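You operate a simulated robot arm through the tools that you are given. There is no shell and no other tool.

Carry out the task below with a simulated two-armed robot. There is one attempt and no reset: what you move stays moved.

Task
Recharge the lowest bank to 330 bar, then switch the compressor off.
Fine: stop button first; leave the panel alone.

Only the result counts: the job must be done as asked and must still hold three seconds after the hand-in. Knocking over, shifting, dropping, spilling or breaking anything else fails it.

Robot
Two 7-joint arms with two-finger parallel grippers on one trunk that stands fixed in place. Base frame: the origin is at the foot of the trunk, x ahead of it, y to its left, z up. Lengths are in m, angles in rad, forces in N, time in s.
The left shoulder is at [0.05, 0.168, 1.182], the right one opposite. With the tool pointing down near the work surface each hand reaches from about 0.2 to 0.66 m from the base axis, measured 20 degrees to its own side. Payload 1.57 kg a hand.
The tool frame of a hand sits at the grasp point between the pads (the TCP): z along the fingers, y along the line on which they close. The tips reach 0.03 m beyond it. Largest opening 0.08 m; finger width 0.017, thickness 0.012; the body of the gripper, 0.04 by 0.082 m, starts 0.08 m behind the TCP.
Orientation is that of the tool frame in the base frame, as a unit quaternion [w, x, y, z]. With the fingers straight down and closing along the base's y, the tool's x points along the base's -x, its y along +y and its z along -z.

Tools
- The arms move only by the tool drive_tool. It takes "left_steps", "right_steps" or both (then of equal length, played together; a hand with none holds still); each is one flat list of numbers, 7 for each row, row after row: the shift along the tool's x, y, z in units of 200 mm (1.0 is 200 mm), then the turn, a rotation vector about the tool's x, y, z in units of 180 degrees (1.0 is 180 degrees), then the opening in per cent of the stroke, from 0 (shut) to 100 (fully open). In form: [x, y, z, wx, wy, wz, hand, x, y, z, wx, wy, wz, hand, ...]. A call has 1 to 20 rows; each row is the pose to reach, as a shift and turn from the pose commanded when the call began, along the tool's axes at that moment. A call with a number of a shift or a turn outside -1 to 1 is refused whole. Rows are played at 5 a second. More than 0.05 m and 0.15 rad between two rows, or a gripper value outside its range, and nothing of the call is played. A pose out of reach is approached as far as the arm can. The call stops where the force on the tool passes 40 N (or 10 N more than at its start, if that is more) or the arm is blocked; 0.2 s more then pass. The fingers move at their own pace (about 0.045 m/s each) and stop on an object; they squeeze with about 30 N. The grip force told is the motor's: it shows also when the fingers shut on nothing. Time passes only in rows, and 0.2 s behind the last, so rows that repeat a pose let the fingers close. It gives the time, the measured TCP pose, the force on the tool (base axes), the opening and the grip force at its end, in the units of the frame above (readings bear some noise), with the torque about the TCP (base axes, N m) and any sound that the robot's microphone picked up.
- Cameras (640 x 400 px; columns grow to the right, rows downward): "scene" is now at [0.1279, -0.0387, 1.3929]; the picture's right is [-0.31, -0.95, 0.00], its down [-0.63, 0.21, -0.74] and it looks along [0.71, -0.23, -0.67] (base axes); focal length 335 px, centre (320, 200). "left" rides on the left gripper at [0.072, 0.007, -0.122] in its tool frame; the picture's right is [-0.09, 1.00, 0.00], its down [-0.84, -0.08, -0.54] and it looks along [-0.54, -0.05, 0.84] (tool axes); focal length 238 px, centre (320, 200). "right" rides on the right gripper at [0.072, -0.007, -0.122] in its tool frame; the picture's right is [0.09, 1.00, 0.00], its down [-0.84, 0.08, -0.54] and it looks along [-0.54, 0.05, 0.84] (tool axes); focal length 238 px, centre (320, 200). There is no depth. A picture from a camera that has moved, and an enlarged one, comes with that camera's place and axes in the base frame and with its lens. The place of the scene camera against the robot may be out by one fixed shift of up to 0.025 m in any direction.
- capture(camera): a new picture of that camera. It takes no simulated time.
- move_column(by): slides the trunk up (or, below 0, down) by that many m; the arms and the scene camera ride with it, the base frame stays. It gives what a move gives, with no picture.
- aim_head(pan, tilt): turns the head with the scene camera to pan (to the left, within 1.396 rad either way) and tilt (down, from -0.506 to 1.204), counted from straight ahead of the robot. It gives what a move gives.
- close_up(camera, box): a new picture of the part [left, top, right, bottom] of that camera's present view, enlarged. It takes no simulated time.
- job_done(): hands the job in; it is judged then, once.

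Nothing tells you positions but the pictures and the camera data. Unless the task says otherwise, let go and move clear before handing in.

The tools are called after "Request:" as a command line: name --argument value ..., lists and objects as JSON in quotes. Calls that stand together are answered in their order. drive_tool: Moves the arms, as the interface text tells. Its arguments: {"type":"object","properties":{"left_steps":{"type":"array"},"right_steps":{"type":"array"}},"required":[]} The other tools are called the same way: move_column (by) moves the trunk up or down; aim_head (pan, tilt) turns the head that bears the scene camera; capture (camera) takes a picture; close_up (camera, box) takes an enlarged picture of a part of a camera's view; job_done () hands the job in.

At the start:

```text
clock: 0.0
left_ee_pos: [0.4683, 0.0694, 1.147]
left_tool_rot: [0.0, 0.0, 1.0, 0.0]
left_force: [0.8, -0.4, -0.7]
left_wrist_torque: [0.03, 0.03, -0.02]
left_gripper_width: 0.08
left_finger_force: 0.0
right_ee_pos: [0.4601, -0.3333, 1.0811]
right_tool_rot: [0.0, -0.001, 1.0, 0.0]
right_force: [-0.6, 0.4, 0.8]
right_wrist_torque: [0.01, -0.03, 0.04]
right_gripper_width: 0.0801
right_finger_force: 0.1
trunk travel left (down, up): [-0.35, 0.093]
head pan, tilt (commanded): [-0.314, 0.731]
```

scene: 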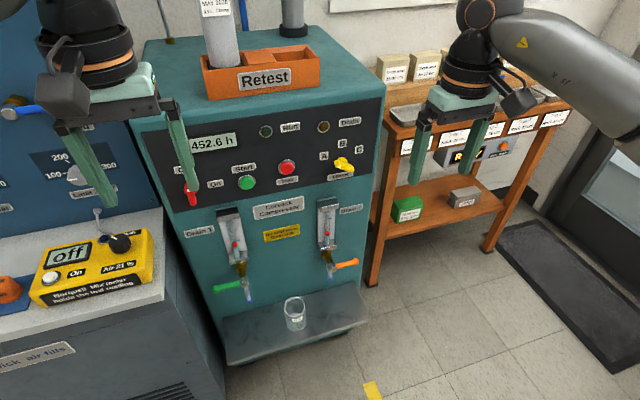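
right: 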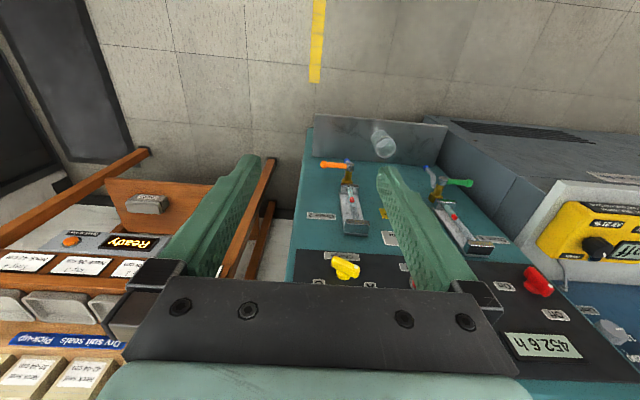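
left: 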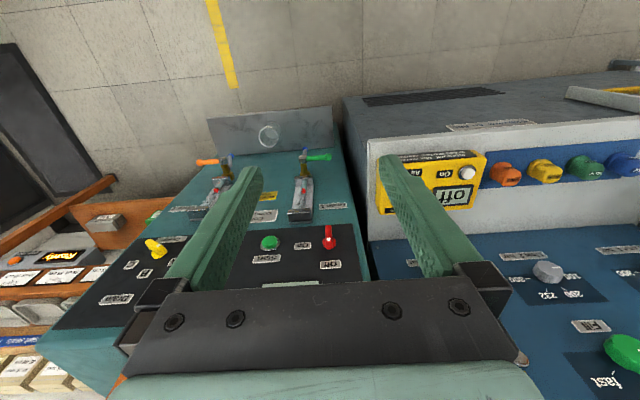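

I see a compressor with start/stop buttons, a red On/Off switch, a yellow A/B/C selector, drains, and a blue fill panel to the left. I'll look closely at everything before touching anything.

Request:
close_up --camera "scene" --box '[140, 80, 390, 236]'

Request:
close_up --camera "scene" --box '[170, 180, 400, 340]'

Request:
close_up --camera "scene" --box '[370, 40, 580, 240]'

Request:
close_up --camera "scene" --box '[0, 80, 180, 320]'

Request:
close_up --camera "left" --box '[340, 80, 640, 400]'

```text
2.56 times, centred on (265, 158) of scene
camera zoom: at [0.1279, -0.0387, 1.3929], right [-0.31, -0.95, 0.0], down [-0.63, 0.21, -0.74], along [0.71, -0.23, -0.67], focal length 858 px, centre (461, 308)
```

zoom: 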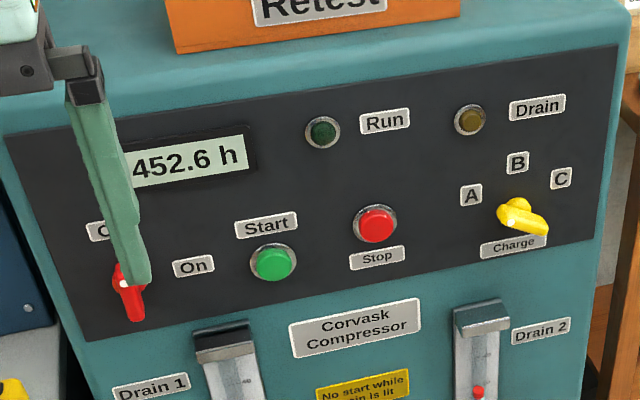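

```text
2.50 times, centred on (285, 260) of scene
camera zoom: at [0.1279, -0.0387, 1.3929], right [-0.31, -0.95, 0.0], down [-0.63, 0.21, -0.74], along [0.71, -0.23, -0.67], focal length 838 px, centre (408, 50)
```

zoom: 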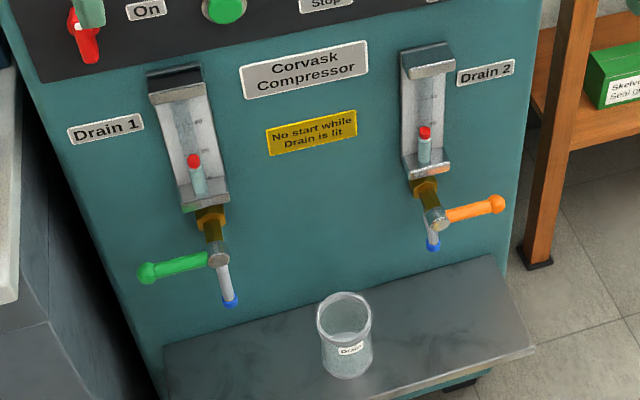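

```text
2.00 times, centred on (475, 140) of scene
camera zoom: at [0.1279, -0.0387, 1.3929], right [-0.31, -0.95, 0.0], down [-0.63, 0.21, -0.74], along [0.71, -0.23, -0.67], focal length 670 px, centre (10, 320)
```

zoom: 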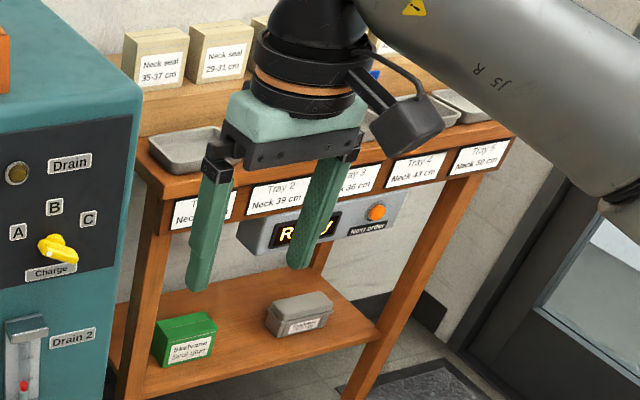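

```text
1.67 times, centred on (90, 200) of scene
camera zoom: at [0.1279, -0.0387, 1.3929], right [-0.31, -0.95, 0.0], down [-0.63, 0.21, -0.74], along [0.71, -0.23, -0.67], focal length 559 px, centre (703, 200)
```

zoom: 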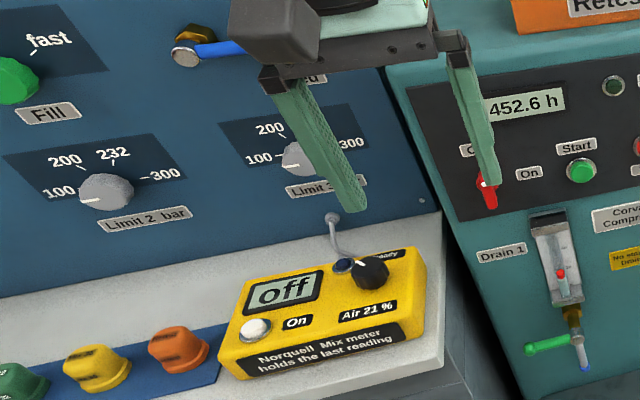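

```text
1.25 times, centred on (490, 240) of left
camera zoom: at [0.398, 0.0756, 1.2686], right [0.09, 1.0, 0.0], down [0.84, -0.08, 0.54], along [0.54, -0.05, -0.84], focal length 298 px, centre (108, 150)
```

zoom: 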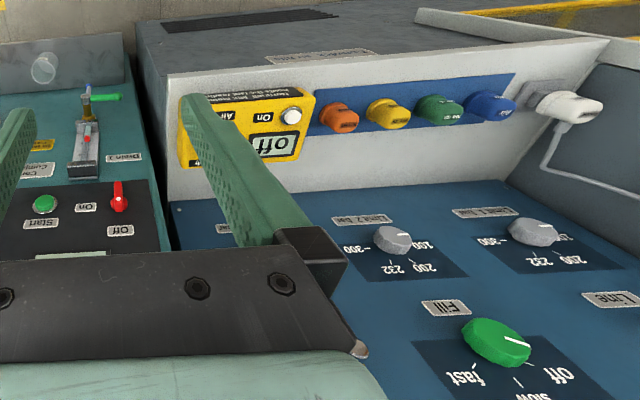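

The compressor has a Run/Drain lamp, selector (A/B/C) and drains; the bank gauges are presumably on the blue panel further left. I'll turn the head to find them.

Request:
aim_head --pan 0.4 --tilt 0.4

Request:
capture --camera "scene"

Request:
aim_head --pan -0.4 --tilt 0.2

Request:
capture --camera "scene"

```text
clock: 1.1
left_ee_pos: [0.4683, 0.0696, 1.1466]
left_tool_rot: [-0.001, 0.0, 1.0, -0.001]
left_force: [0.3, 0.7, -0.1]
left_wrist_torque: [0.0, -0.03, 0.0]
left_gripper_width: 0.0801
left_finger_force: 0.0
right_ee_pos: [0.4606, -0.334, 1.082]
right_tool_rot: [0.0, 0.0, 1.0, -0.001]
right_force: [-0.7, -0.5, -0.6]
right_wrist_torque: [0.0, 0.0, 0.0]
right_gripper_width: 0.0799
right_finger_force: 0.1
trunk travel left (down, up): [-0.35, 0.093]
head pan, tilt (commanded): [0.4, 0.4]
```

```text
taken
camera scene: at [0.1337, 0.0232, 1.4223], right [0.39, -0.92, 0.0], down [-0.36, -0.15, -0.92], along [0.85, 0.36, -0.39], focal length 335 px, centre (320, 200)
```

scene: 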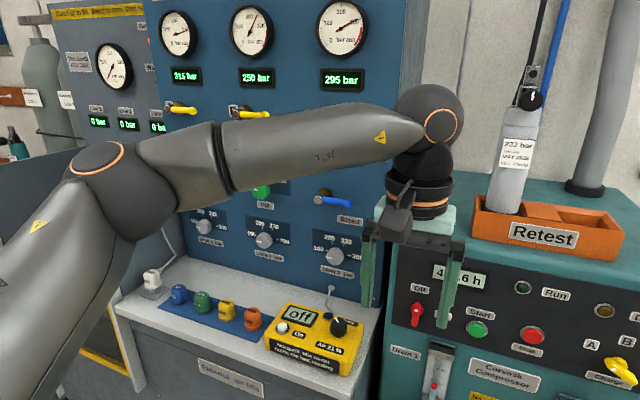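

```text
clock: 2.2
left_ee_pos: [0.4685, 0.0691, 1.1464]
left_tool_rot: [0.0, 0.0, 1.0, 0.0]
left_force: [0.0, 0.4, -0.3]
left_wrist_torque: [-0.03, 0.01, 0.0]
left_gripper_width: 0.0802
left_finger_force: 0.0
right_ee_pos: [0.4597, -0.3334, 1.0834]
right_tool_rot: [0.0, 0.0, 1.0, 0.0]
right_force: [-0.1, 0.2, 0.1]
right_wrist_torque: [-0.03, 0.0, 0.01]
right_gripper_width: 0.0798
right_finger_force: 0.1
trunk travel left (down, up): [-0.35, 0.093]
head pan, tilt (commanded): [-0.4, 0.201]
```

```text
taken
camera scene: at [0.1342, -0.049, 1.4409], right [-0.39, -0.92, 0.0], down [-0.18, 0.08, -0.98], along [0.9, -0.38, -0.2], focal length 335 px, centre (320, 200)
```

scene: 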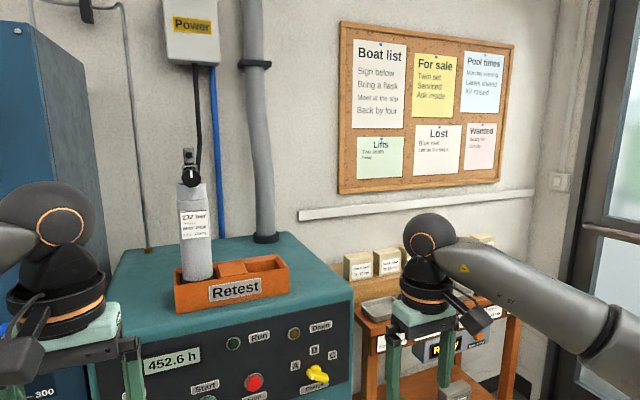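

The panel has bank gauges; I'll aim at them to read the labels and pressures.

Request:
aim_head --pan 0.5 --tilt 0.2

Request:
capture --camera "scene"

Request:
close_up --camera "scene" --box '[180, 0, 440, 200]'

Request:
close_up --camera "scene" --box '[0, 20, 260, 220]'

```text
clock: 3.4
left_ee_pos: [0.469, 0.0691, 1.1465]
left_tool_rot: [0.0, 0.0, 1.0, -0.001]
left_force: [-0.5, 0.4, 0.0]
left_wrist_torque: [-0.02, 0.01, 0.0]
left_gripper_width: 0.0801
left_finger_force: 0.1
right_ee_pos: [0.4598, -0.3343, 1.0817]
right_tool_rot: [0.0, 0.0, 1.0, -0.001]
right_force: [-0.2, -0.1, 0.3]
right_wrist_torque: [0.03, 0.0, 0.01]
right_gripper_width: 0.0802
right_finger_force: 0.1
trunk travel left (down, up): [-0.35, 0.093]
head pan, tilt (commanded): [0.499, 0.201]
```

```text
taken
camera scene: at [0.1301, 0.0318, 1.4409], right [0.48, -0.88, 0.0], down [-0.18, -0.1, -0.98], along [0.86, 0.47, -0.2], focal length 335 px, centre (320, 200)
```

scene: 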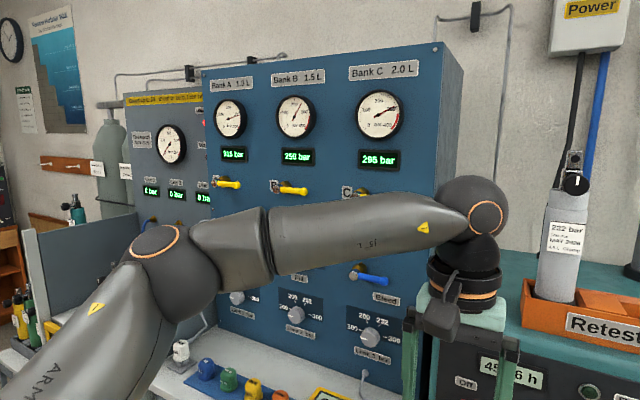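

```text
2.00 times, centred on (310, 100) of scene
camera zoom: at [0.1301, 0.0318, 1.4409], right [0.48, -0.88, 0.0], down [-0.18, -0.1, -0.98], along [0.86, 0.47, -0.2], focal length 670 px, centre (340, 400)
```

zoom: 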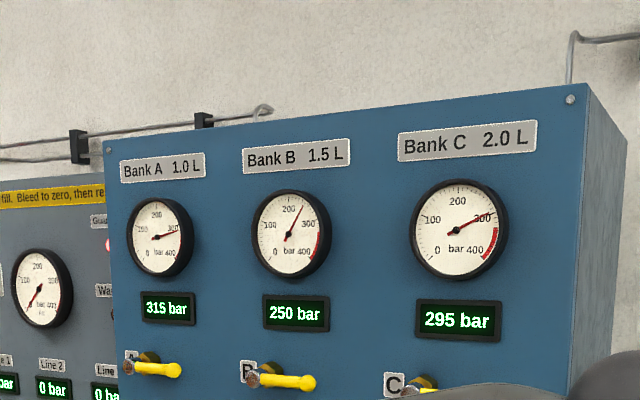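

```text
2.00 times, centred on (130, 120) of scene
camera zoom: at [0.1301, 0.0318, 1.4409], right [0.48, -0.88, 0.0], down [-0.18, -0.1, -0.98], along [0.86, 0.47, -0.2], focal length 670 px, centre (700, 360)
```

zoom: 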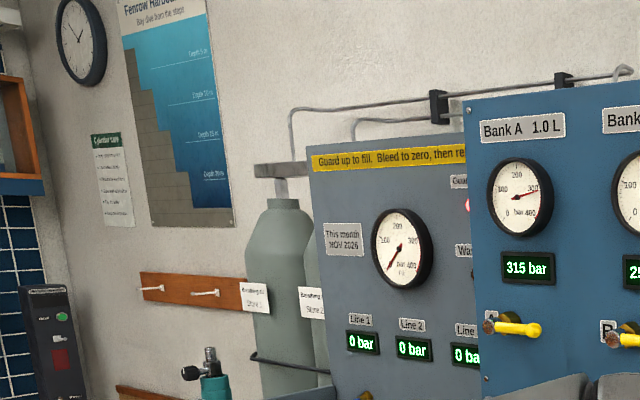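

Bank A reads 315, B 250, C 295, so B is the lowest. Next I'll get sharp views of the compressor's selector, switch and lamps.

Request:
aim_head --pan -0.25 --tilt 0.6

Request:
capture --camera "scene"

Request:
close_up --camera "scene" --box '[310, 110, 410, 180]'

Request:
close_up --camera "right" --box '[310, 110, 550, 270]'

Request:
close_up --camera "left" --box '[100, 120, 360, 290]'

```text
clock: 4.5
left_ee_pos: [0.4675, 0.069, 1.1463]
left_tool_rot: [0.0, 0.0, 1.0, -0.001]
left_force: [0.5, 0.0, -0.9]
left_wrist_torque: [-0.02, -0.04, -0.02]
left_gripper_width: 0.0803
left_finger_force: 0.1
right_ee_pos: [0.4601, -0.3336, 1.0836]
right_tool_rot: [0.0, -0.001, 1.0, 0.001]
right_force: [0.1, 0.0, 0.5]
right_wrist_torque: [0.0, 0.0, -0.01]
right_gripper_width: 0.0801
right_finger_force: 0.1
trunk travel left (down, up): [-0.35, 0.093]
head pan, tilt (commanded): [-0.25, 0.6]
```

```text
taken
camera scene: at [0.134, -0.0346, 1.4041], right [-0.25, -0.97, 0.0], down [-0.55, 0.14, -0.83], along [0.8, -0.2, -0.56], focal length 335 px, centre (320, 200)
```

scene: 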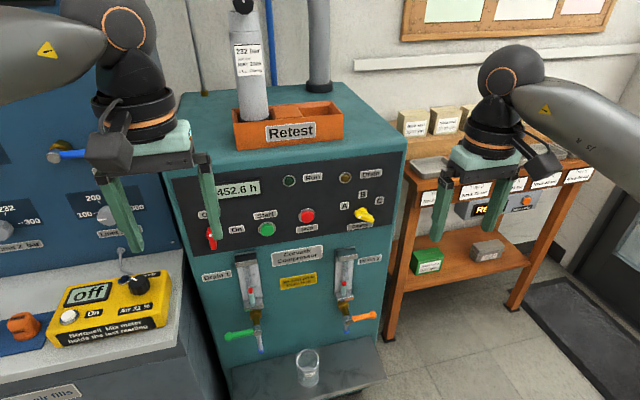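

```text
5.71 times, centred on (360, 145) of scene
camera zoom: at [0.134, -0.0346, 1.4041], right [-0.25, -0.97, 0.0], down [-0.55, 0.14, -0.83], along [0.8, -0.2, -0.56], focal length 1915 px, centre (91, 514)
```

zoom: 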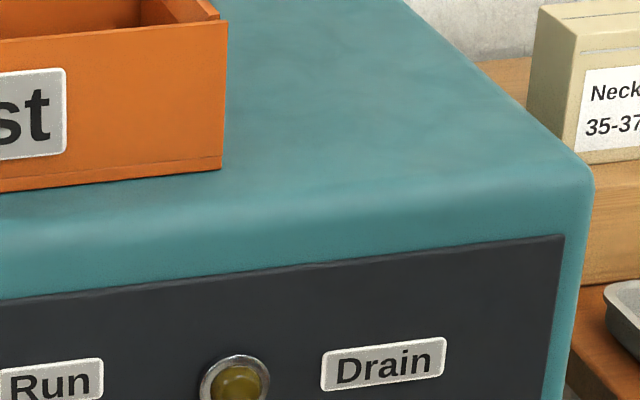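

```text
2.50 times, centred on (430, 190) of right
camera zoom: at [0.3888, -0.3397, 1.2052], right [-0.09, 1.0, 0.0], down [0.84, 0.08, 0.54], along [0.54, 0.05, -0.84], focal length 596 px, centre (45, 225)
```

zoom: 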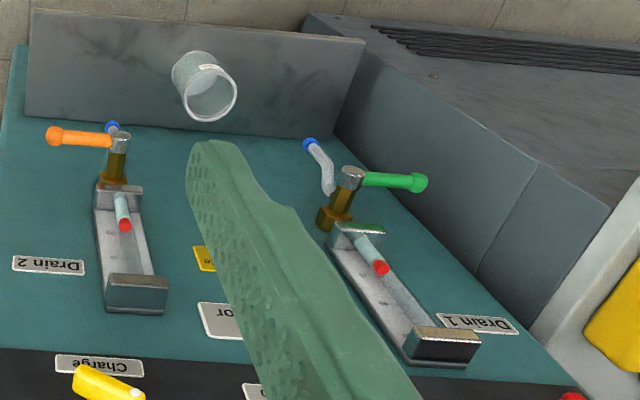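

```text
2.35 times, centred on (230, 205) of left
camera zoom: at [0.398, 0.0756, 1.2686], right [0.09, 1.0, 0.0], down [0.84, -0.08, 0.54], along [0.54, -0.05, -0.84], focal length 561 px, centre (532, 188)
```

zoom: 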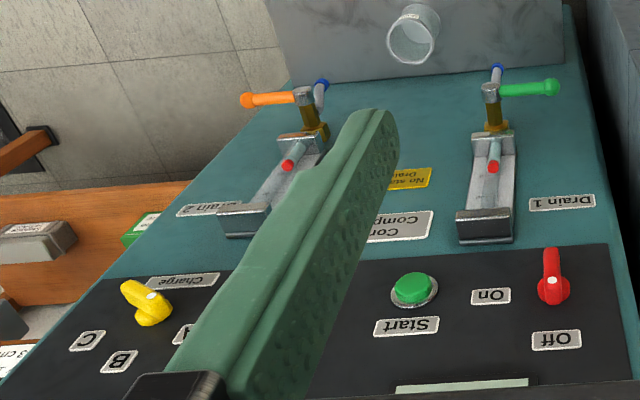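

I'll zoom tightly on the yellow selector and the red switch to learn which end is the pointer.

Request:
close_up --camera "scene" --box '[330, 165, 400, 235]'

Request:
close_up --camera "scene" --box '[190, 200, 260, 260]'

Request:
close_up --camera "left" --box '[290, 210, 360, 280]'

Request:
close_up --camera "left" --box '[110, 210, 210, 290]'

Request:
close_up --camera "scene" --box '[200, 240, 400, 390]'

```text
5.71 times, centred on (365, 200) of scene
camera zoom: at [0.134, -0.0346, 1.4041], right [-0.25, -0.97, 0.0], down [-0.55, 0.14, -0.83], along [0.8, -0.2, -0.56], focal length 1915 px, centre (63, 200)
```

zoom: 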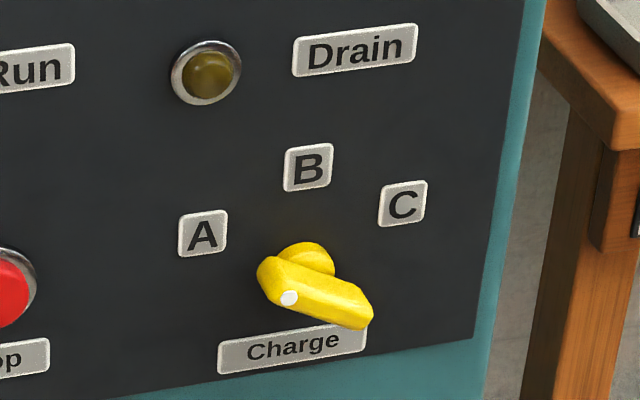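

```text
6.67 times, centred on (225, 230) of scene
camera zoom: at [0.134, -0.0346, 1.4041], right [-0.25, -0.97, 0.0], down [-0.55, 0.14, -0.83], along [0.8, -0.2, -0.56], focal length 2234 px, centre (953, 0)
```

zoom: 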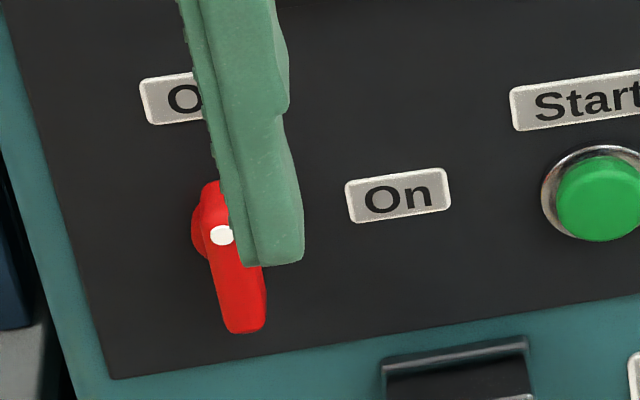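

```text
5.71 times, centred on (325, 245) of left
camera zoom: at [0.398, 0.0756, 1.2686], right [0.09, 1.0, 0.0], down [0.84, -0.08, 0.54], along [0.54, -0.05, -0.84], focal length 1362 px, centre (291, -57)
```

zoom: 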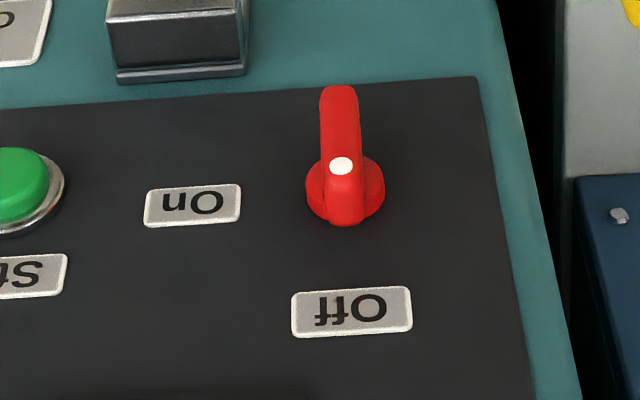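

```text
5.00 times, centred on (160, 250) of left
camera zoom: at [0.398, 0.0756, 1.2686], right [0.09, 1.0, 0.0], down [0.84, -0.08, 0.54], along [0.54, -0.05, -0.84], focal length 1192 px, centre (1120, -50)
```

zoom: 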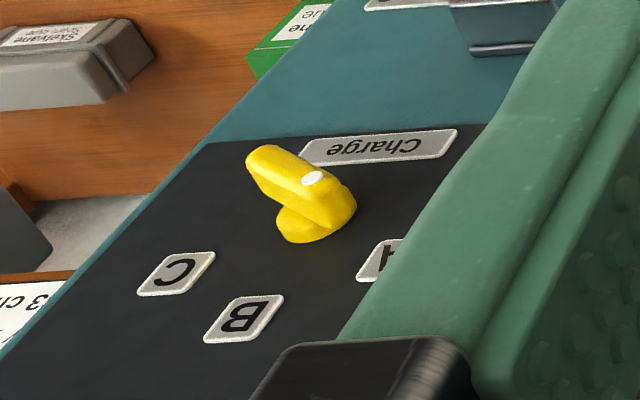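

```text
2.67 times, centred on (300, 315) of scene
camera zoom: at [0.134, -0.0346, 1.4041], right [-0.25, -0.97, 0.0], down [-0.55, 0.14, -0.83], along [0.8, -0.2, -0.56], focal length 894 px, centre (373, -107)
```

zoom: 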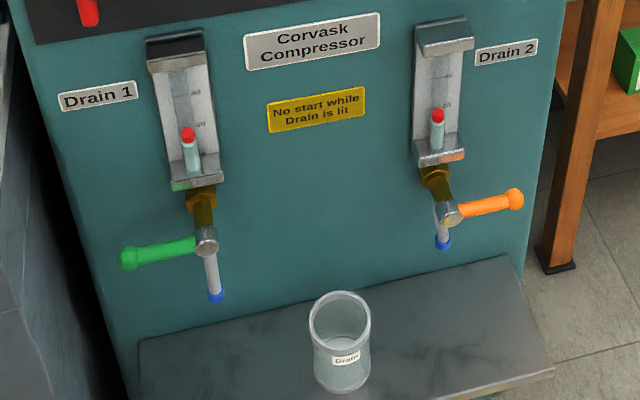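

The white dots show the red main switch at Off (knob near [0.69, 0.06, 0.94]) and the yellow Charge selector at A (near [0.68, -0.25, 0.94]), with Start and Stop between them. B is the lowest bank, so the selector goes to B. First I'll swing both hands to point forward in front of the console.

Request:
drive_tool --left_steps '[-0.0342, -0.002, 0.0779, 0, -0.0417, 0, 100, -0.0683, -0.004, 0.1558, 0, -0.0833, 0, 100, -0.1025, -0.006, 0.2338, 0, -0.125, 0, 100, -0.1367, -0.008, 0.3117, 0, -0.1667, 0, 100, -0.1708, -0.01, 0.3896, 0, -0.2083, 0, 100, -0.205, -0.0125, 0.4675, 0, -0.25, 0, 100, -0.2392, -0.0146, 0.5454, 0, -0.2917, 0, 100, -0.2733, -0.0167, 0.6233, 0, -0.3333, 0, 100, -0.3075, -0.019, 0.7013, 0, -0.375, 0, 100, -0.3417, -0.021, 0.7792, 0, -0.4167, 0, 100, -0.3758, -0.023, 0.8571, 0, -0.4583, 0, 100, -0.41, -0.025, 0.935, 0, -0.5, 0, 100]' --right_steps '[-0.0375, 0.0333, 0.055, 0, -0.0417, 0, 100, -0.075, 0.0667, 0.11, 0, -0.0833, 0, 100, -0.1125, 0.1, 0.165, 0, -0.125, 0, 100, -0.15, 0.1333, 0.22, 0, -0.1667, 0, 100, -0.1875, 0.1667, 0.275, 0, -0.2083, 0, 100, -0.225, 0.2, 0.33, 0, -0.25, 0, 100, -0.2625, 0.2333, 0.385, 0, -0.2917, 0, 100, -0.3, 0.2667, 0.44, 0, -0.3333, 0, 100, -0.3375, 0.3, 0.495, 0, -0.375, 0, 100, -0.375, 0.3333, 0.55, 0, -0.4167, 0, 100, -0.4125, 0.3667, 0.605, 0, -0.4583, 0, 100, -0.45, 0.4, 0.66, 0, -0.5, 0, 100]'

Request:
capture --camera "scene"

Request:
capture --camera "right"

Request:
capture --camera "left"

```text
clock: 7.1
left_ee_pos: [0.543, 0.0301, 0.9847]
left_tool_rot: [0.703, -0.006, 0.711, 0.004]
left_force: [0.4, 0.3, -0.4]
left_wrist_torque: [0.0, -0.07, 0.0]
left_gripper_width: 0.0798
left_finger_force: 0.1
left hand out of reach, approached as far as the arm can: row 11, 12
right_ee_pos: [0.5624, -0.1938, 1.0158]
right_tool_rot: [0.592, -0.11, 0.79, 0.119]
right_force: [1.3, -3.2, 2.1]
right_wrist_torque: [0.04, 0.24, 0.33]
right_gripper_width: 0.0799
right_finger_force: 0.1
right hand out of reach, approached as far as the arm can: row 9, 10, 11, 12
trunk travel left (down, up): [-0.35, 0.093]
head pan, tilt (commanded): [-0.25, 0.6]
```

```text
taken
camera scene: at [0.1367, -0.0334, 1.4036], right [-0.25, -0.97, 0.0], down [-0.55, 0.14, -0.82], along [0.8, -0.2, -0.57], focal length 335 px, centre (320, 200)
```

scene: 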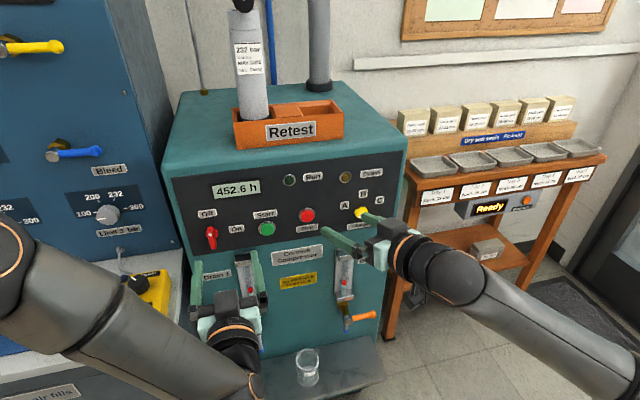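

```text
taken
camera right: at [0.4333, -0.2399, 0.9795], right [-0.34, 0.94, -0.03], down [-0.29, -0.07, 0.96], along [0.9, 0.33, 0.29], focal length 238 px, centre (320, 200)
```

right: 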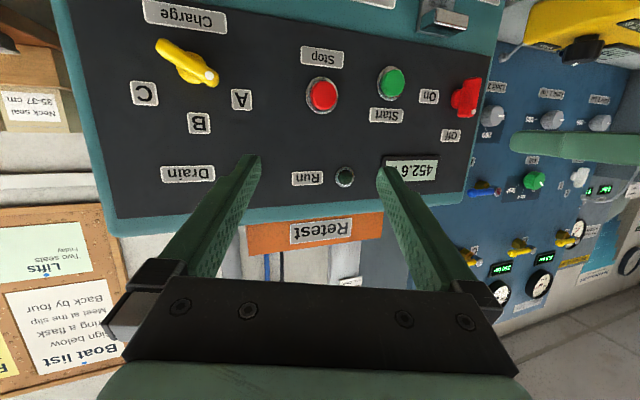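

```text
taken
camera left: at [0.421, 0.0343, 0.9149], right [-0.01, 1.0, 0.09], down [-0.53, -0.08, 0.84], along [0.85, -0.04, 0.53], focal length 238 px, centre (320, 200)
```

left: 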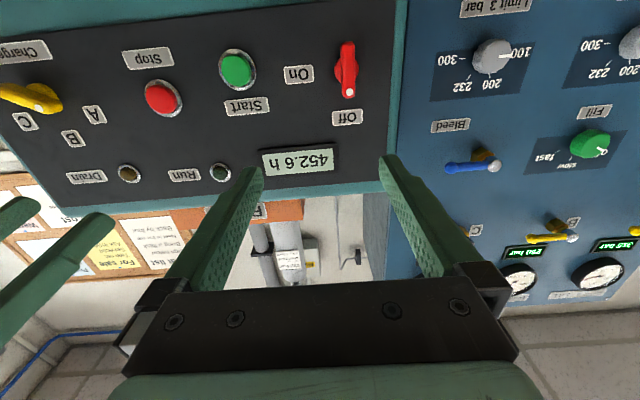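

Both arms ran into reach limits with the hand level; a lower trunk should help. I'll lower it 0.12 m (hands stay ~0.1 m clear of the console) and look again.

Request:
move_column --by -0.12

Request:
capture --camera "scene"

Request:
capture --camera "right"

Request:
capture --camera "left"

```text
clock: 8.6
left_ee_pos: [0.5408, 0.03, 0.8663]
left_tool_rot: [0.703, -0.006, 0.711, 0.006]
left_force: [0.5, -0.3, -0.4]
left_wrist_torque: [0.0, -0.01, 0.03]
left_gripper_width: 0.0798
left_finger_force: 0.1
right_ee_pos: [0.5609, -0.1958, 0.9004]
right_tool_rot: [0.597, -0.106, 0.787, 0.118]
right_force: [-0.5, -0.1, 0.9]
right_wrist_torque: [0.0, 0.0, 0.0]
right_gripper_width: 0.08
right_finger_force: 0.0
trunk travel left (down, up): [-0.23, 0.213]
head pan, tilt (commanded): [-0.25, 0.6]
```

```text
taken
camera scene: at [0.1338, -0.0346, 1.2842], right [-0.25, -0.97, 0.0], down [-0.55, 0.14, -0.83], along [0.8, -0.2, -0.56], focal length 335 px, centre (320, 200)
```

scene: 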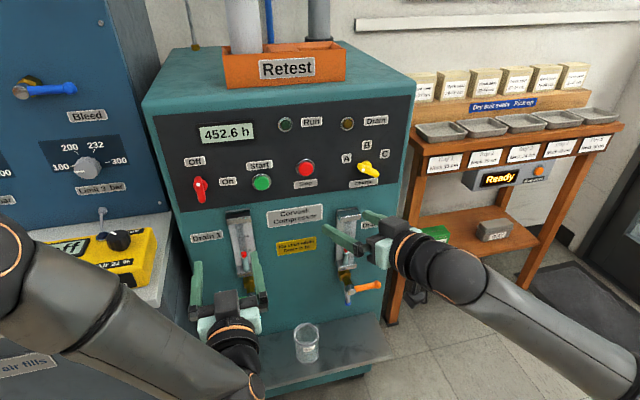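

```text
taken
camera right: at [0.4326, -0.2423, 0.863], right [-0.33, 0.94, -0.03], down [-0.3, -0.07, 0.95], along [0.9, 0.32, 0.31], focal length 238 px, centre (320, 200)
```

right: 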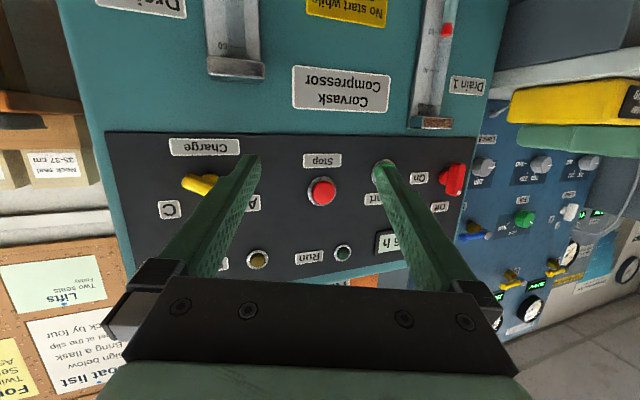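

```text
taken
camera left: at [0.4189, 0.0339, 0.7964], right [-0.01, 1.0, 0.09], down [-0.53, -0.09, 0.84], along [0.85, -0.04, 0.53], focal length 238 px, centre (320, 200)
```

left: 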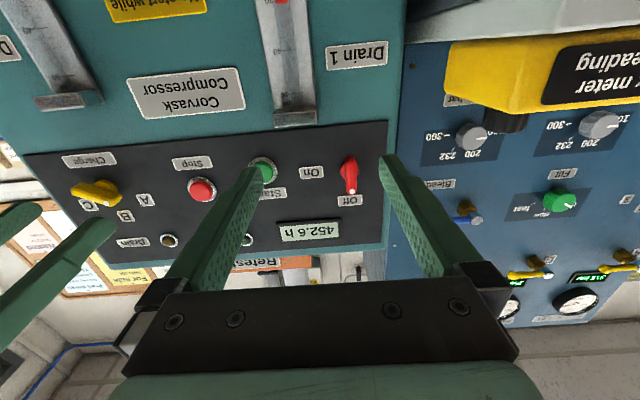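

The lowered trunk looks fine. I place the red knob near [0.695, 0.062, 0.934], Start near [0.70, -0.049, 0.924], Stop near [0.70, -0.138, 0.942] and the yellow knob near [0.685, -0.265, 0.928]. I'll send a null row to see what pose the hands consider commanded.

Request:
drive_tool --left_steps '[0, 0, 0, 0, 0, 0, 100]' --right_steps '[0, 0, 0, 0, 0, 0, 100]'

```text
clock: 9.0
left_ee_pos: [0.5404, 0.0297, 0.8673]
left_tool_rot: [0.704, -0.005, 0.711, 0.005]
left_force: [-0.2, 0.3, 0.1]
left_wrist_torque: [0.02, 0.04, 0.02]
left_gripper_width: 0.0799
left_finger_force: 0.1
right_ee_pos: [0.5606, -0.1966, 0.9]
right_tool_rot: [0.597, -0.107, 0.786, 0.119]
right_force: [-0.3, -0.1, 0.5]
right_wrist_torque: [-0.01, -0.02, -0.01]
right_gripper_width: 0.0801
right_finger_force: 0.1
trunk travel left (down, up): [-0.23, 0.213]
head pan, tilt (commanded): [-0.25, 0.6]
```

A null row holds where each hand actually is, so I can steer relative to measured poses. Now I'll level both hands and put them in front of the red knob (left) and the yellow knob (right), still well back.

Request:
drive_tool --left_steps '[-0.084, 0.04, 0.0125, 0.001, -0.001, 0, 100, -0.168, 0.08, 0.025, 0.002, -0.0015, 0, 100, -0.251, 0.12, 0.0375, 0.0035, -0.002, 0, 100, -0.335, 0.159, 0.05, 0.0045, -0.003, 0, 100]' --right_steps '[-0.034, -0.0784, -0.0365, 0.0257, -0.0215, -0.0014, 100, -0.068, -0.1568, -0.073, 0.0514, -0.043, -0.0028, 100, -0.102, -0.2352, -0.1095, 0.0771, -0.0644, -0.0041, 100, -0.1357, -0.3136, -0.146, 0.1028, -0.0859, -0.0055, 100]'

Request:
capture --camera "scene"

Request:
capture --camera "right"

Request:
capture --camera "left"

```text
clock: 10.0
left_ee_pos: [0.551, 0.0609, 0.9331]
left_tool_rot: [0.706, 0.0, 0.708, -0.001]
left_force: [0.0, -0.4, 0.0]
left_wrist_torque: [0.0, 0.03, 0.0]
left_gripper_width: 0.08
left_finger_force: 0.1
right_ee_pos: [0.5565, -0.3145, 0.9395]
right_tool_rot: [0.706, -0.006, 0.708, 0.011]
right_force: [0.8, -0.7, -0.1]
right_wrist_torque: [0.01, 0.0, 0.0]
right_gripper_width: 0.08
right_finger_force: 0.1
right hand out of reach, approached as far as the arm can: row 2, 3, 4
trunk travel left (down, up): [-0.23, 0.213]
head pan, tilt (commanded): [-0.25, 0.6]
```

```text
taken
camera scene: at [0.1338, -0.0346, 1.2841], right [-0.25, -0.97, 0.0], down [-0.55, 0.14, -0.83], along [0.8, -0.2, -0.56], focal length 335 px, centre (320, 200)
```

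scene: 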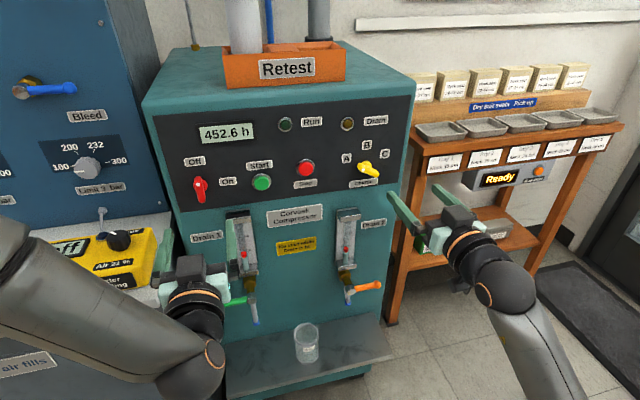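

```text
taken
camera right: at [0.4356, -0.3237, 0.8696], right [-0.03, 1.0, -0.09], down [-0.54, 0.06, 0.84], along [0.84, 0.07, 0.54], focal length 238 px, centre (320, 200)
```

right: 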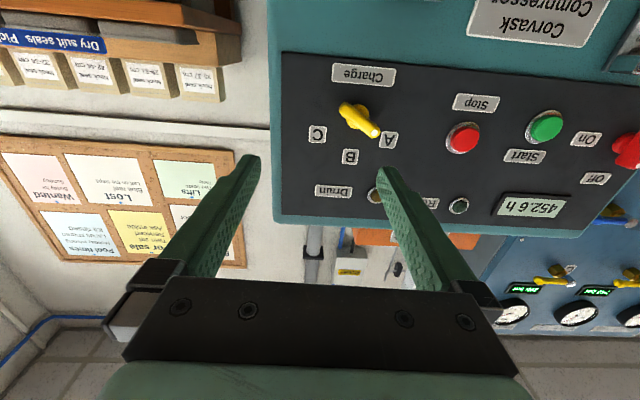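

```text
taken
camera left: at [0.4292, 0.0672, 0.8628], right [0.0, 1.0, 0.09], down [-0.54, -0.08, 0.84], along [0.84, -0.05, 0.54], focal length 238 px, centre (320, 200)
```

left: 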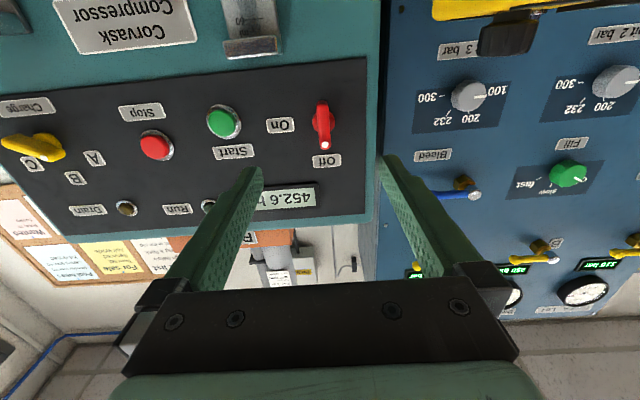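

The knobs' front faces are at about x=0.678 with the panel at x≈0.71; yellow's bar is centred at about [0.69, -0.269, 0.929] and lies 60° to the left (A), red's at [0.69, 0.062, 0.934] upright (Off). The right arm fell short, so I'll try moving it forward and in, in front of the yellow knob.

Request:
drive_tool --right_steps '[0.0131, 0.0569, 0.0544, 0, 0, 0, 100, 0.0262, 0.1138, 0.1088, 0, 0, 0, 100, 0.0394, 0.1706, 0.1631, 0, 0, 0, 100, 0.0525, 0.2275, 0.2175, 0, 0, 0, 100]'

```text
clock: 11.0
left_ee_pos: [0.5509, 0.0616, 0.9362]
left_tool_rot: [0.707, -0.001, 0.707, 0.001]
left_force: [0.0, 0.4, 0.0]
left_wrist_torque: [0.01, -0.04, -0.01]
left_gripper_width: 0.08
left_finger_force: 0.0
right_ee_pos: [0.5854, -0.3231, 0.9305]
right_tool_rot: [0.706, -0.005, 0.708, 0.009]
right_force: [0.3, -0.2, -0.3]
right_wrist_torque: [0.0, 0.0, 0.03]
right_gripper_width: 0.0801
right_finger_force: 0.0
right hand out of reach, approached as far as the arm can: row 1, 2, 3, 4
trunk travel left (down, up): [-0.23, 0.213]
head pan, tilt (commanded): [-0.25, 0.6]
```

The right arm still can't come inward in this posture; the grasp needs a -60° roll anyway, which may free the joint. I'll roll while moving in.

Request:
drive_tool --right_steps '[0, 0.0, 0.01, 0, 0, -0.0417, 100, 0, 0.0, 0.02, 0, 0, -0.0833, 100, 0, 0.0, 0.03, 0, 0, -0.125, 100, 0, 0.0, 0.04, 0, 0, -0.1667, 100, 0, 0.05, 0.05, 0, 0, -0.2083, 100, 0, 0.1, 0.06, 0, 0, -0.25, 100, 0, 0.15, 0.07, 0, 0, -0.2917, 100, 0, 0.2, 0.07, 0, 0, -0.3333, 100, 0, 0.27, 0.07, 0, 0, -0.3333, 100]'

Request:
capture --camera "scene"

Request:
capture --camera "right"

```text
clock: 13.0
left_ee_pos: [0.5499, 0.0616, 0.9344]
left_tool_rot: [0.708, -0.001, 0.707, 0.0]
left_force: [-1.6, -0.2, 0.5]
left_wrist_torque: [0.03, 0.03, 0.04]
left_gripper_width: 0.0797
left_finger_force: 0.0
right_ee_pos: [0.5124, -0.3729, 1.0186]
right_tool_rot: [0.608, -0.342, 0.654, -0.293]
right_force: [0.3, 0.3, 0.0]
right_wrist_torque: [0.0, 0.04, -0.01]
right_gripper_width: 0.0799
right_finger_force: 0.1
right hand out of reach, approached as far as the arm can: row 1, 2, 3, 4, 5, 6, 7, 8, 9
trunk travel left (down, up): [-0.23, 0.213]
head pan, tilt (commanded): [-0.25, 0.6]
```

```text
taken
camera scene: at [0.1325, -0.0343, 1.2844], right [-0.25, -0.97, 0.0], down [-0.55, 0.14, -0.83], along [0.8, -0.2, -0.56], focal length 335 px, centre (320, 200)
```

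scene: 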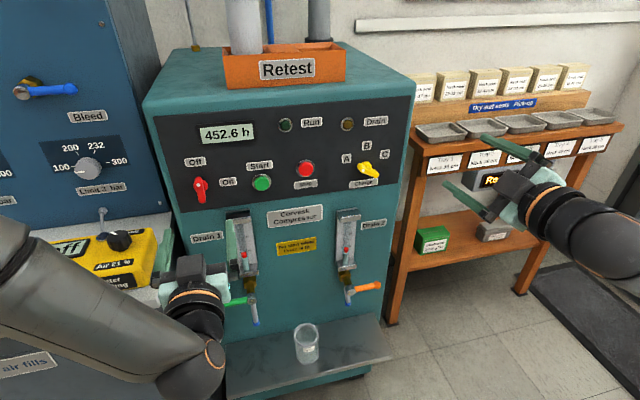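

```text
taken
camera right: at [0.3899, -0.4375, 0.9941], right [-0.09, 0.52, -0.85], down [-0.52, 0.7, 0.48], along [0.85, 0.49, 0.21], focal length 238 px, centre (320, 200)
```

right: 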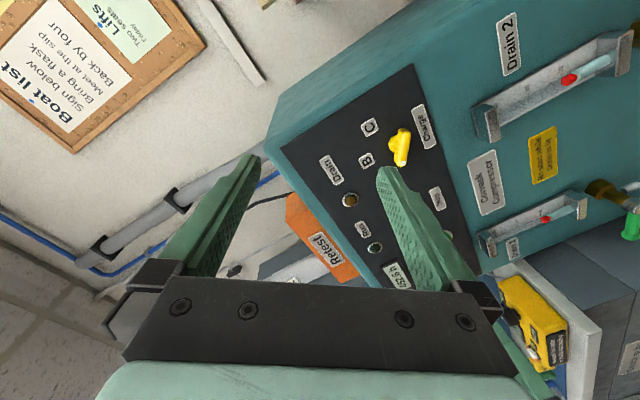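

The right arm's joint limits are pushing it away from the target. I'll look at the arm's posture to understand how it's folded before choosing another route.

Request:
aim_head --pan -0.9 --tilt 0.6

Request:
capture --camera "scene"

Request:
aim_head --pan 0.5 --tilt 0.7

Request:
capture --camera "scene"

```text
clock: 14.0
left_ee_pos: [0.55, 0.0608, 0.9332]
left_tool_rot: [0.707, 0.0, 0.707, 0.0]
left_force: [0.1, 0.1, 0.2]
left_wrist_torque: [0.03, 0.03, -0.04]
left_gripper_width: 0.0799
left_finger_force: 0.3
right_ee_pos: [0.5135, -0.3732, 1.0174]
right_tool_rot: [0.607, -0.342, 0.655, -0.293]
right_force: [0.3, -0.8, 0.0]
right_wrist_torque: [0.01, 0.01, -0.01]
right_gripper_width: 0.0799
right_finger_force: 0.0
trunk travel left (down, up): [-0.23, 0.213]
head pan, tilt (commanded): [-0.901, 0.6]
```

```text
taken
camera scene: at [0.1033, -0.082, 1.2841], right [-0.78, -0.62, 0.0], down [-0.35, 0.44, -0.83], along [0.51, -0.65, -0.56], focal length 335 px, centre (320, 200)
```

scene: 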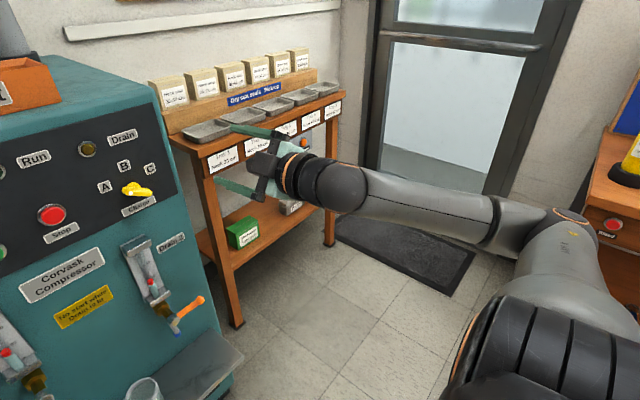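

```text
clock: 15.6
left_ee_pos: [0.5511, 0.0612, 0.9341]
left_tool_rot: [0.707, -0.001, 0.707, 0.001]
left_force: [0.3, 0.0, 0.5]
left_wrist_torque: [0.04, 0.0, 0.01]
left_gripper_width: 0.0803
left_finger_force: 0.1
right_ee_pos: [0.5132, -0.3737, 1.0168]
right_tool_rot: [0.608, -0.342, 0.655, -0.293]
right_force: [0.0, -0.1, 0.1]
right_wrist_torque: [0.0, -0.01, 0.01]
right_gripper_width: 0.0799
right_finger_force: 0.0
trunk travel left (down, up): [-0.23, 0.213]
head pan, tilt (commanded): [0.499, 0.7]
```

```text
taken
camera scene: at [0.1229, 0.0278, 1.2755], right [0.48, -0.88, 0.0], down [-0.57, -0.31, -0.77], along [0.67, 0.37, -0.64], focal length 335 px, centre (320, 200)
```

scene: 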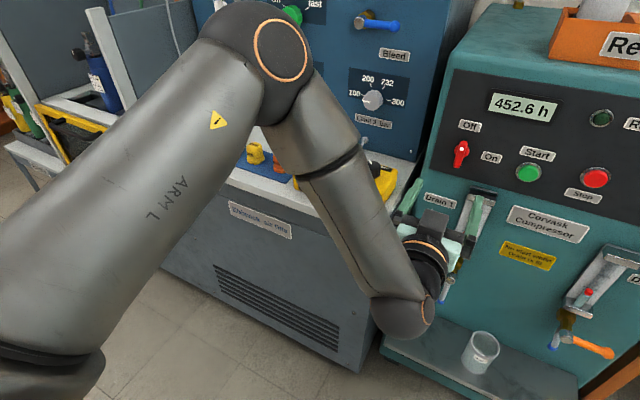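

The left arm has a good elbow-up posture while the right one is folded out sideways and limited at the wrist. I'll consider using the left arm for all controls; first I check whether the Bank B gauge can be seen past it, from the head and from the right hand.

Request:
aim_head --pan 0.45 --tilt 0.1

Request:
capture --camera "scene"

Request:
close_up --camera "right" --box '[420, 240, 640, 400]'

```text
clock: 16.6
left_ee_pos: [0.5517, 0.0607, 0.9338]
left_tool_rot: [0.707, 0.0, 0.707, 0.0]
left_force: [0.5, -0.2, 0.0]
left_wrist_torque: [0.0, 0.02, 0.02]
left_gripper_width: 0.0799
left_finger_force: 0.1
right_ee_pos: [0.5145, -0.374, 1.0186]
right_tool_rot: [0.607, -0.342, 0.655, -0.292]
right_force: [-0.3, -0.2, 0.9]
right_wrist_torque: [0.02, -0.01, -0.01]
right_gripper_width: 0.0802
right_finger_force: 0.1
trunk travel left (down, up): [-0.23, 0.213]
head pan, tilt (commanded): [0.45, 0.099]
```

```text
taken
camera scene: at [0.1312, 0.0273, 1.3302], right [0.44, -0.9, 0.0], down [-0.09, -0.04, -0.99], along [0.9, 0.43, -0.1], focal length 335 px, centre (320, 200)
```

scene: 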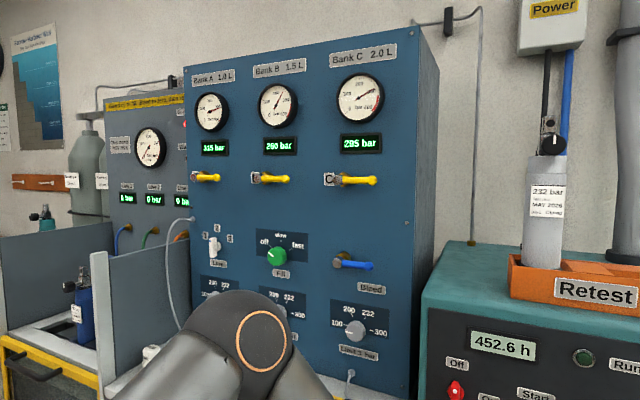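

```text
2.50 times, centred on (530, 320) of right
camera zoom: at [0.3914, -0.4382, 0.9926], right [-0.09, 0.52, -0.85], down [-0.52, 0.7, 0.49], along [0.85, 0.49, 0.21], focal length 596 px, centre (-205, -100)
```

zoom: 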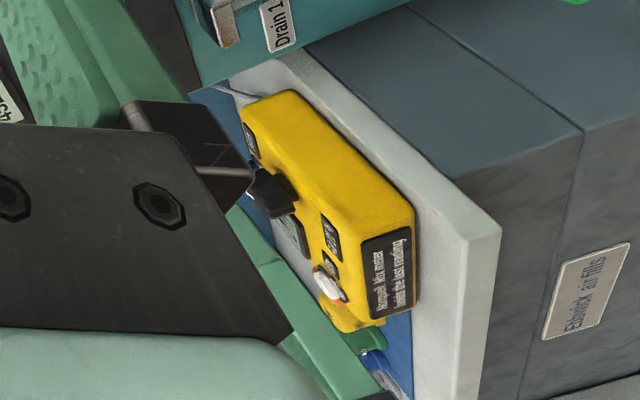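

The head can see all bank gauges clearly (A 315, B 250, C 295) past the left arm, so the left arm will do the work. I'll pull the right hand back out of the way and start sliding the left hand across, well clear of the console.

Request:
drive_tool --right_steps '[0.052, -0.031, -0.064, 0, 0, 0, 100, 0.104, -0.063, -0.128, 0, 0, 0, 100, 0.156, -0.094, -0.193, 0, 0, 0, 100, 0.2077, -0.1255, -0.257, 0, 0, 0, 100]'

Request:
drive_tool --left_steps '[0, -0.15, 0.05, 0, 0, 0, 100, 0, -0.3, 0.1, 0, 0, 0, 100, 0, -0.45, 0.15, 0, 0, 0, 100, 0, -0.6, 0.2, 0, 0, 0, 100, 0, -0.75, 0.25, 0, 0, 0, 100, 0, -0.9, 0.25, 0, 0, 0, 100]'

Request:
aim_head --pan -0.25 --tilt 0.5

Request:
capture --camera "scene"

Request:
capture --camera "left"

```text
clock: 17.6
left_ee_pos: [0.5515, 0.0616, 0.9337]
left_tool_rot: [0.708, 0.001, 0.706, 0.0]
left_force: [0.4, 0.0, -0.2]
left_wrist_torque: [0.0, 0.01, -0.02]
left_gripper_width: 0.0799
left_finger_force: 0.1
right_ee_pos: [0.4656, -0.4235, 1.0141]
right_tool_rot: [0.607, -0.342, 0.655, -0.293]
right_force: [0.3, 0.6, -0.2]
right_wrist_torque: [0.01, 0.03, -0.01]
right_gripper_width: 0.0799
right_finger_force: 0.1
trunk travel left (down, up): [-0.23, 0.213]
head pan, tilt (commanded): [0.45, 0.099]
```

```text
clock: 19.0
left_ee_pos: [0.5998, -0.1189, 0.9319]
left_tool_rot: [0.707, -0.002, 0.708, 0.001]
left_force: [-0.3, 0.4, -0.2]
left_wrist_torque: [0.0, 0.03, 0.06]
left_gripper_width: 0.0802
left_finger_force: 0.1
right_ee_pos: [0.4658, -0.4226, 1.0141]
right_tool_rot: [0.607, -0.342, 0.654, -0.293]
right_force: [0.7, -0.2, 0.7]
right_wrist_torque: [0.01, 0.03, -0.01]
right_gripper_width: 0.0802
right_finger_force: 0.1
trunk travel left (down, up): [-0.23, 0.213]
head pan, tilt (commanded): [0.45, 0.099]
```

```text
clock: 20.0
left_ee_pos: [0.5995, -0.1188, 0.9315]
left_tool_rot: [0.707, -0.001, 0.707, 0.001]
left_force: [0.0, 0.2, 0.0]
left_wrist_torque: [0.02, -0.06, -0.03]
left_gripper_width: 0.0802
left_finger_force: 0.0
right_ee_pos: [0.4663, -0.4227, 1.0138]
right_tool_rot: [0.607, -0.343, 0.654, -0.293]
right_force: [0.4, 0.6, -0.2]
right_wrist_torque: [-0.03, -0.05, -0.02]
right_gripper_width: 0.0799
right_finger_force: 0.0
trunk travel left (down, up): [-0.23, 0.213]
head pan, tilt (commanded): [-0.25, 0.499]
```

```text
taken
camera scene: at [0.1365, -0.0352, 1.2932], right [-0.25, -0.97, 0.0], down [-0.46, 0.12, -0.88], along [0.85, -0.22, -0.48], focal length 335 px, centre (320, 200)
```

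scene: 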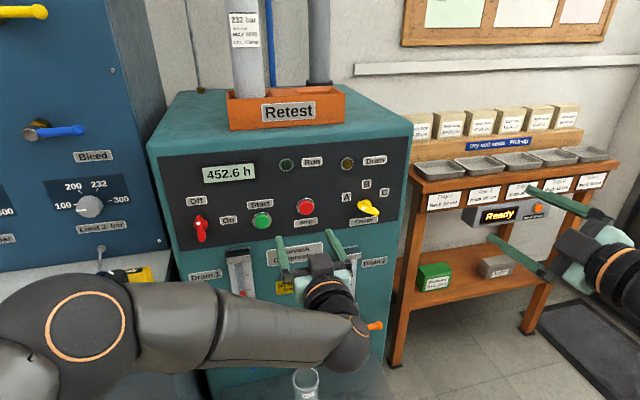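

```text
taken
camera left: at [0.4787, -0.1122, 0.8608], right [0.0, 1.0, 0.09], down [-0.54, -0.08, 0.84], along [0.84, -0.05, 0.54], focal length 238 px, centre (320, 200)
```

left: 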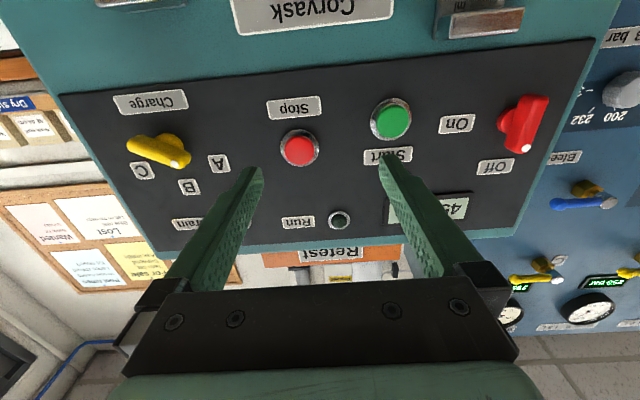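

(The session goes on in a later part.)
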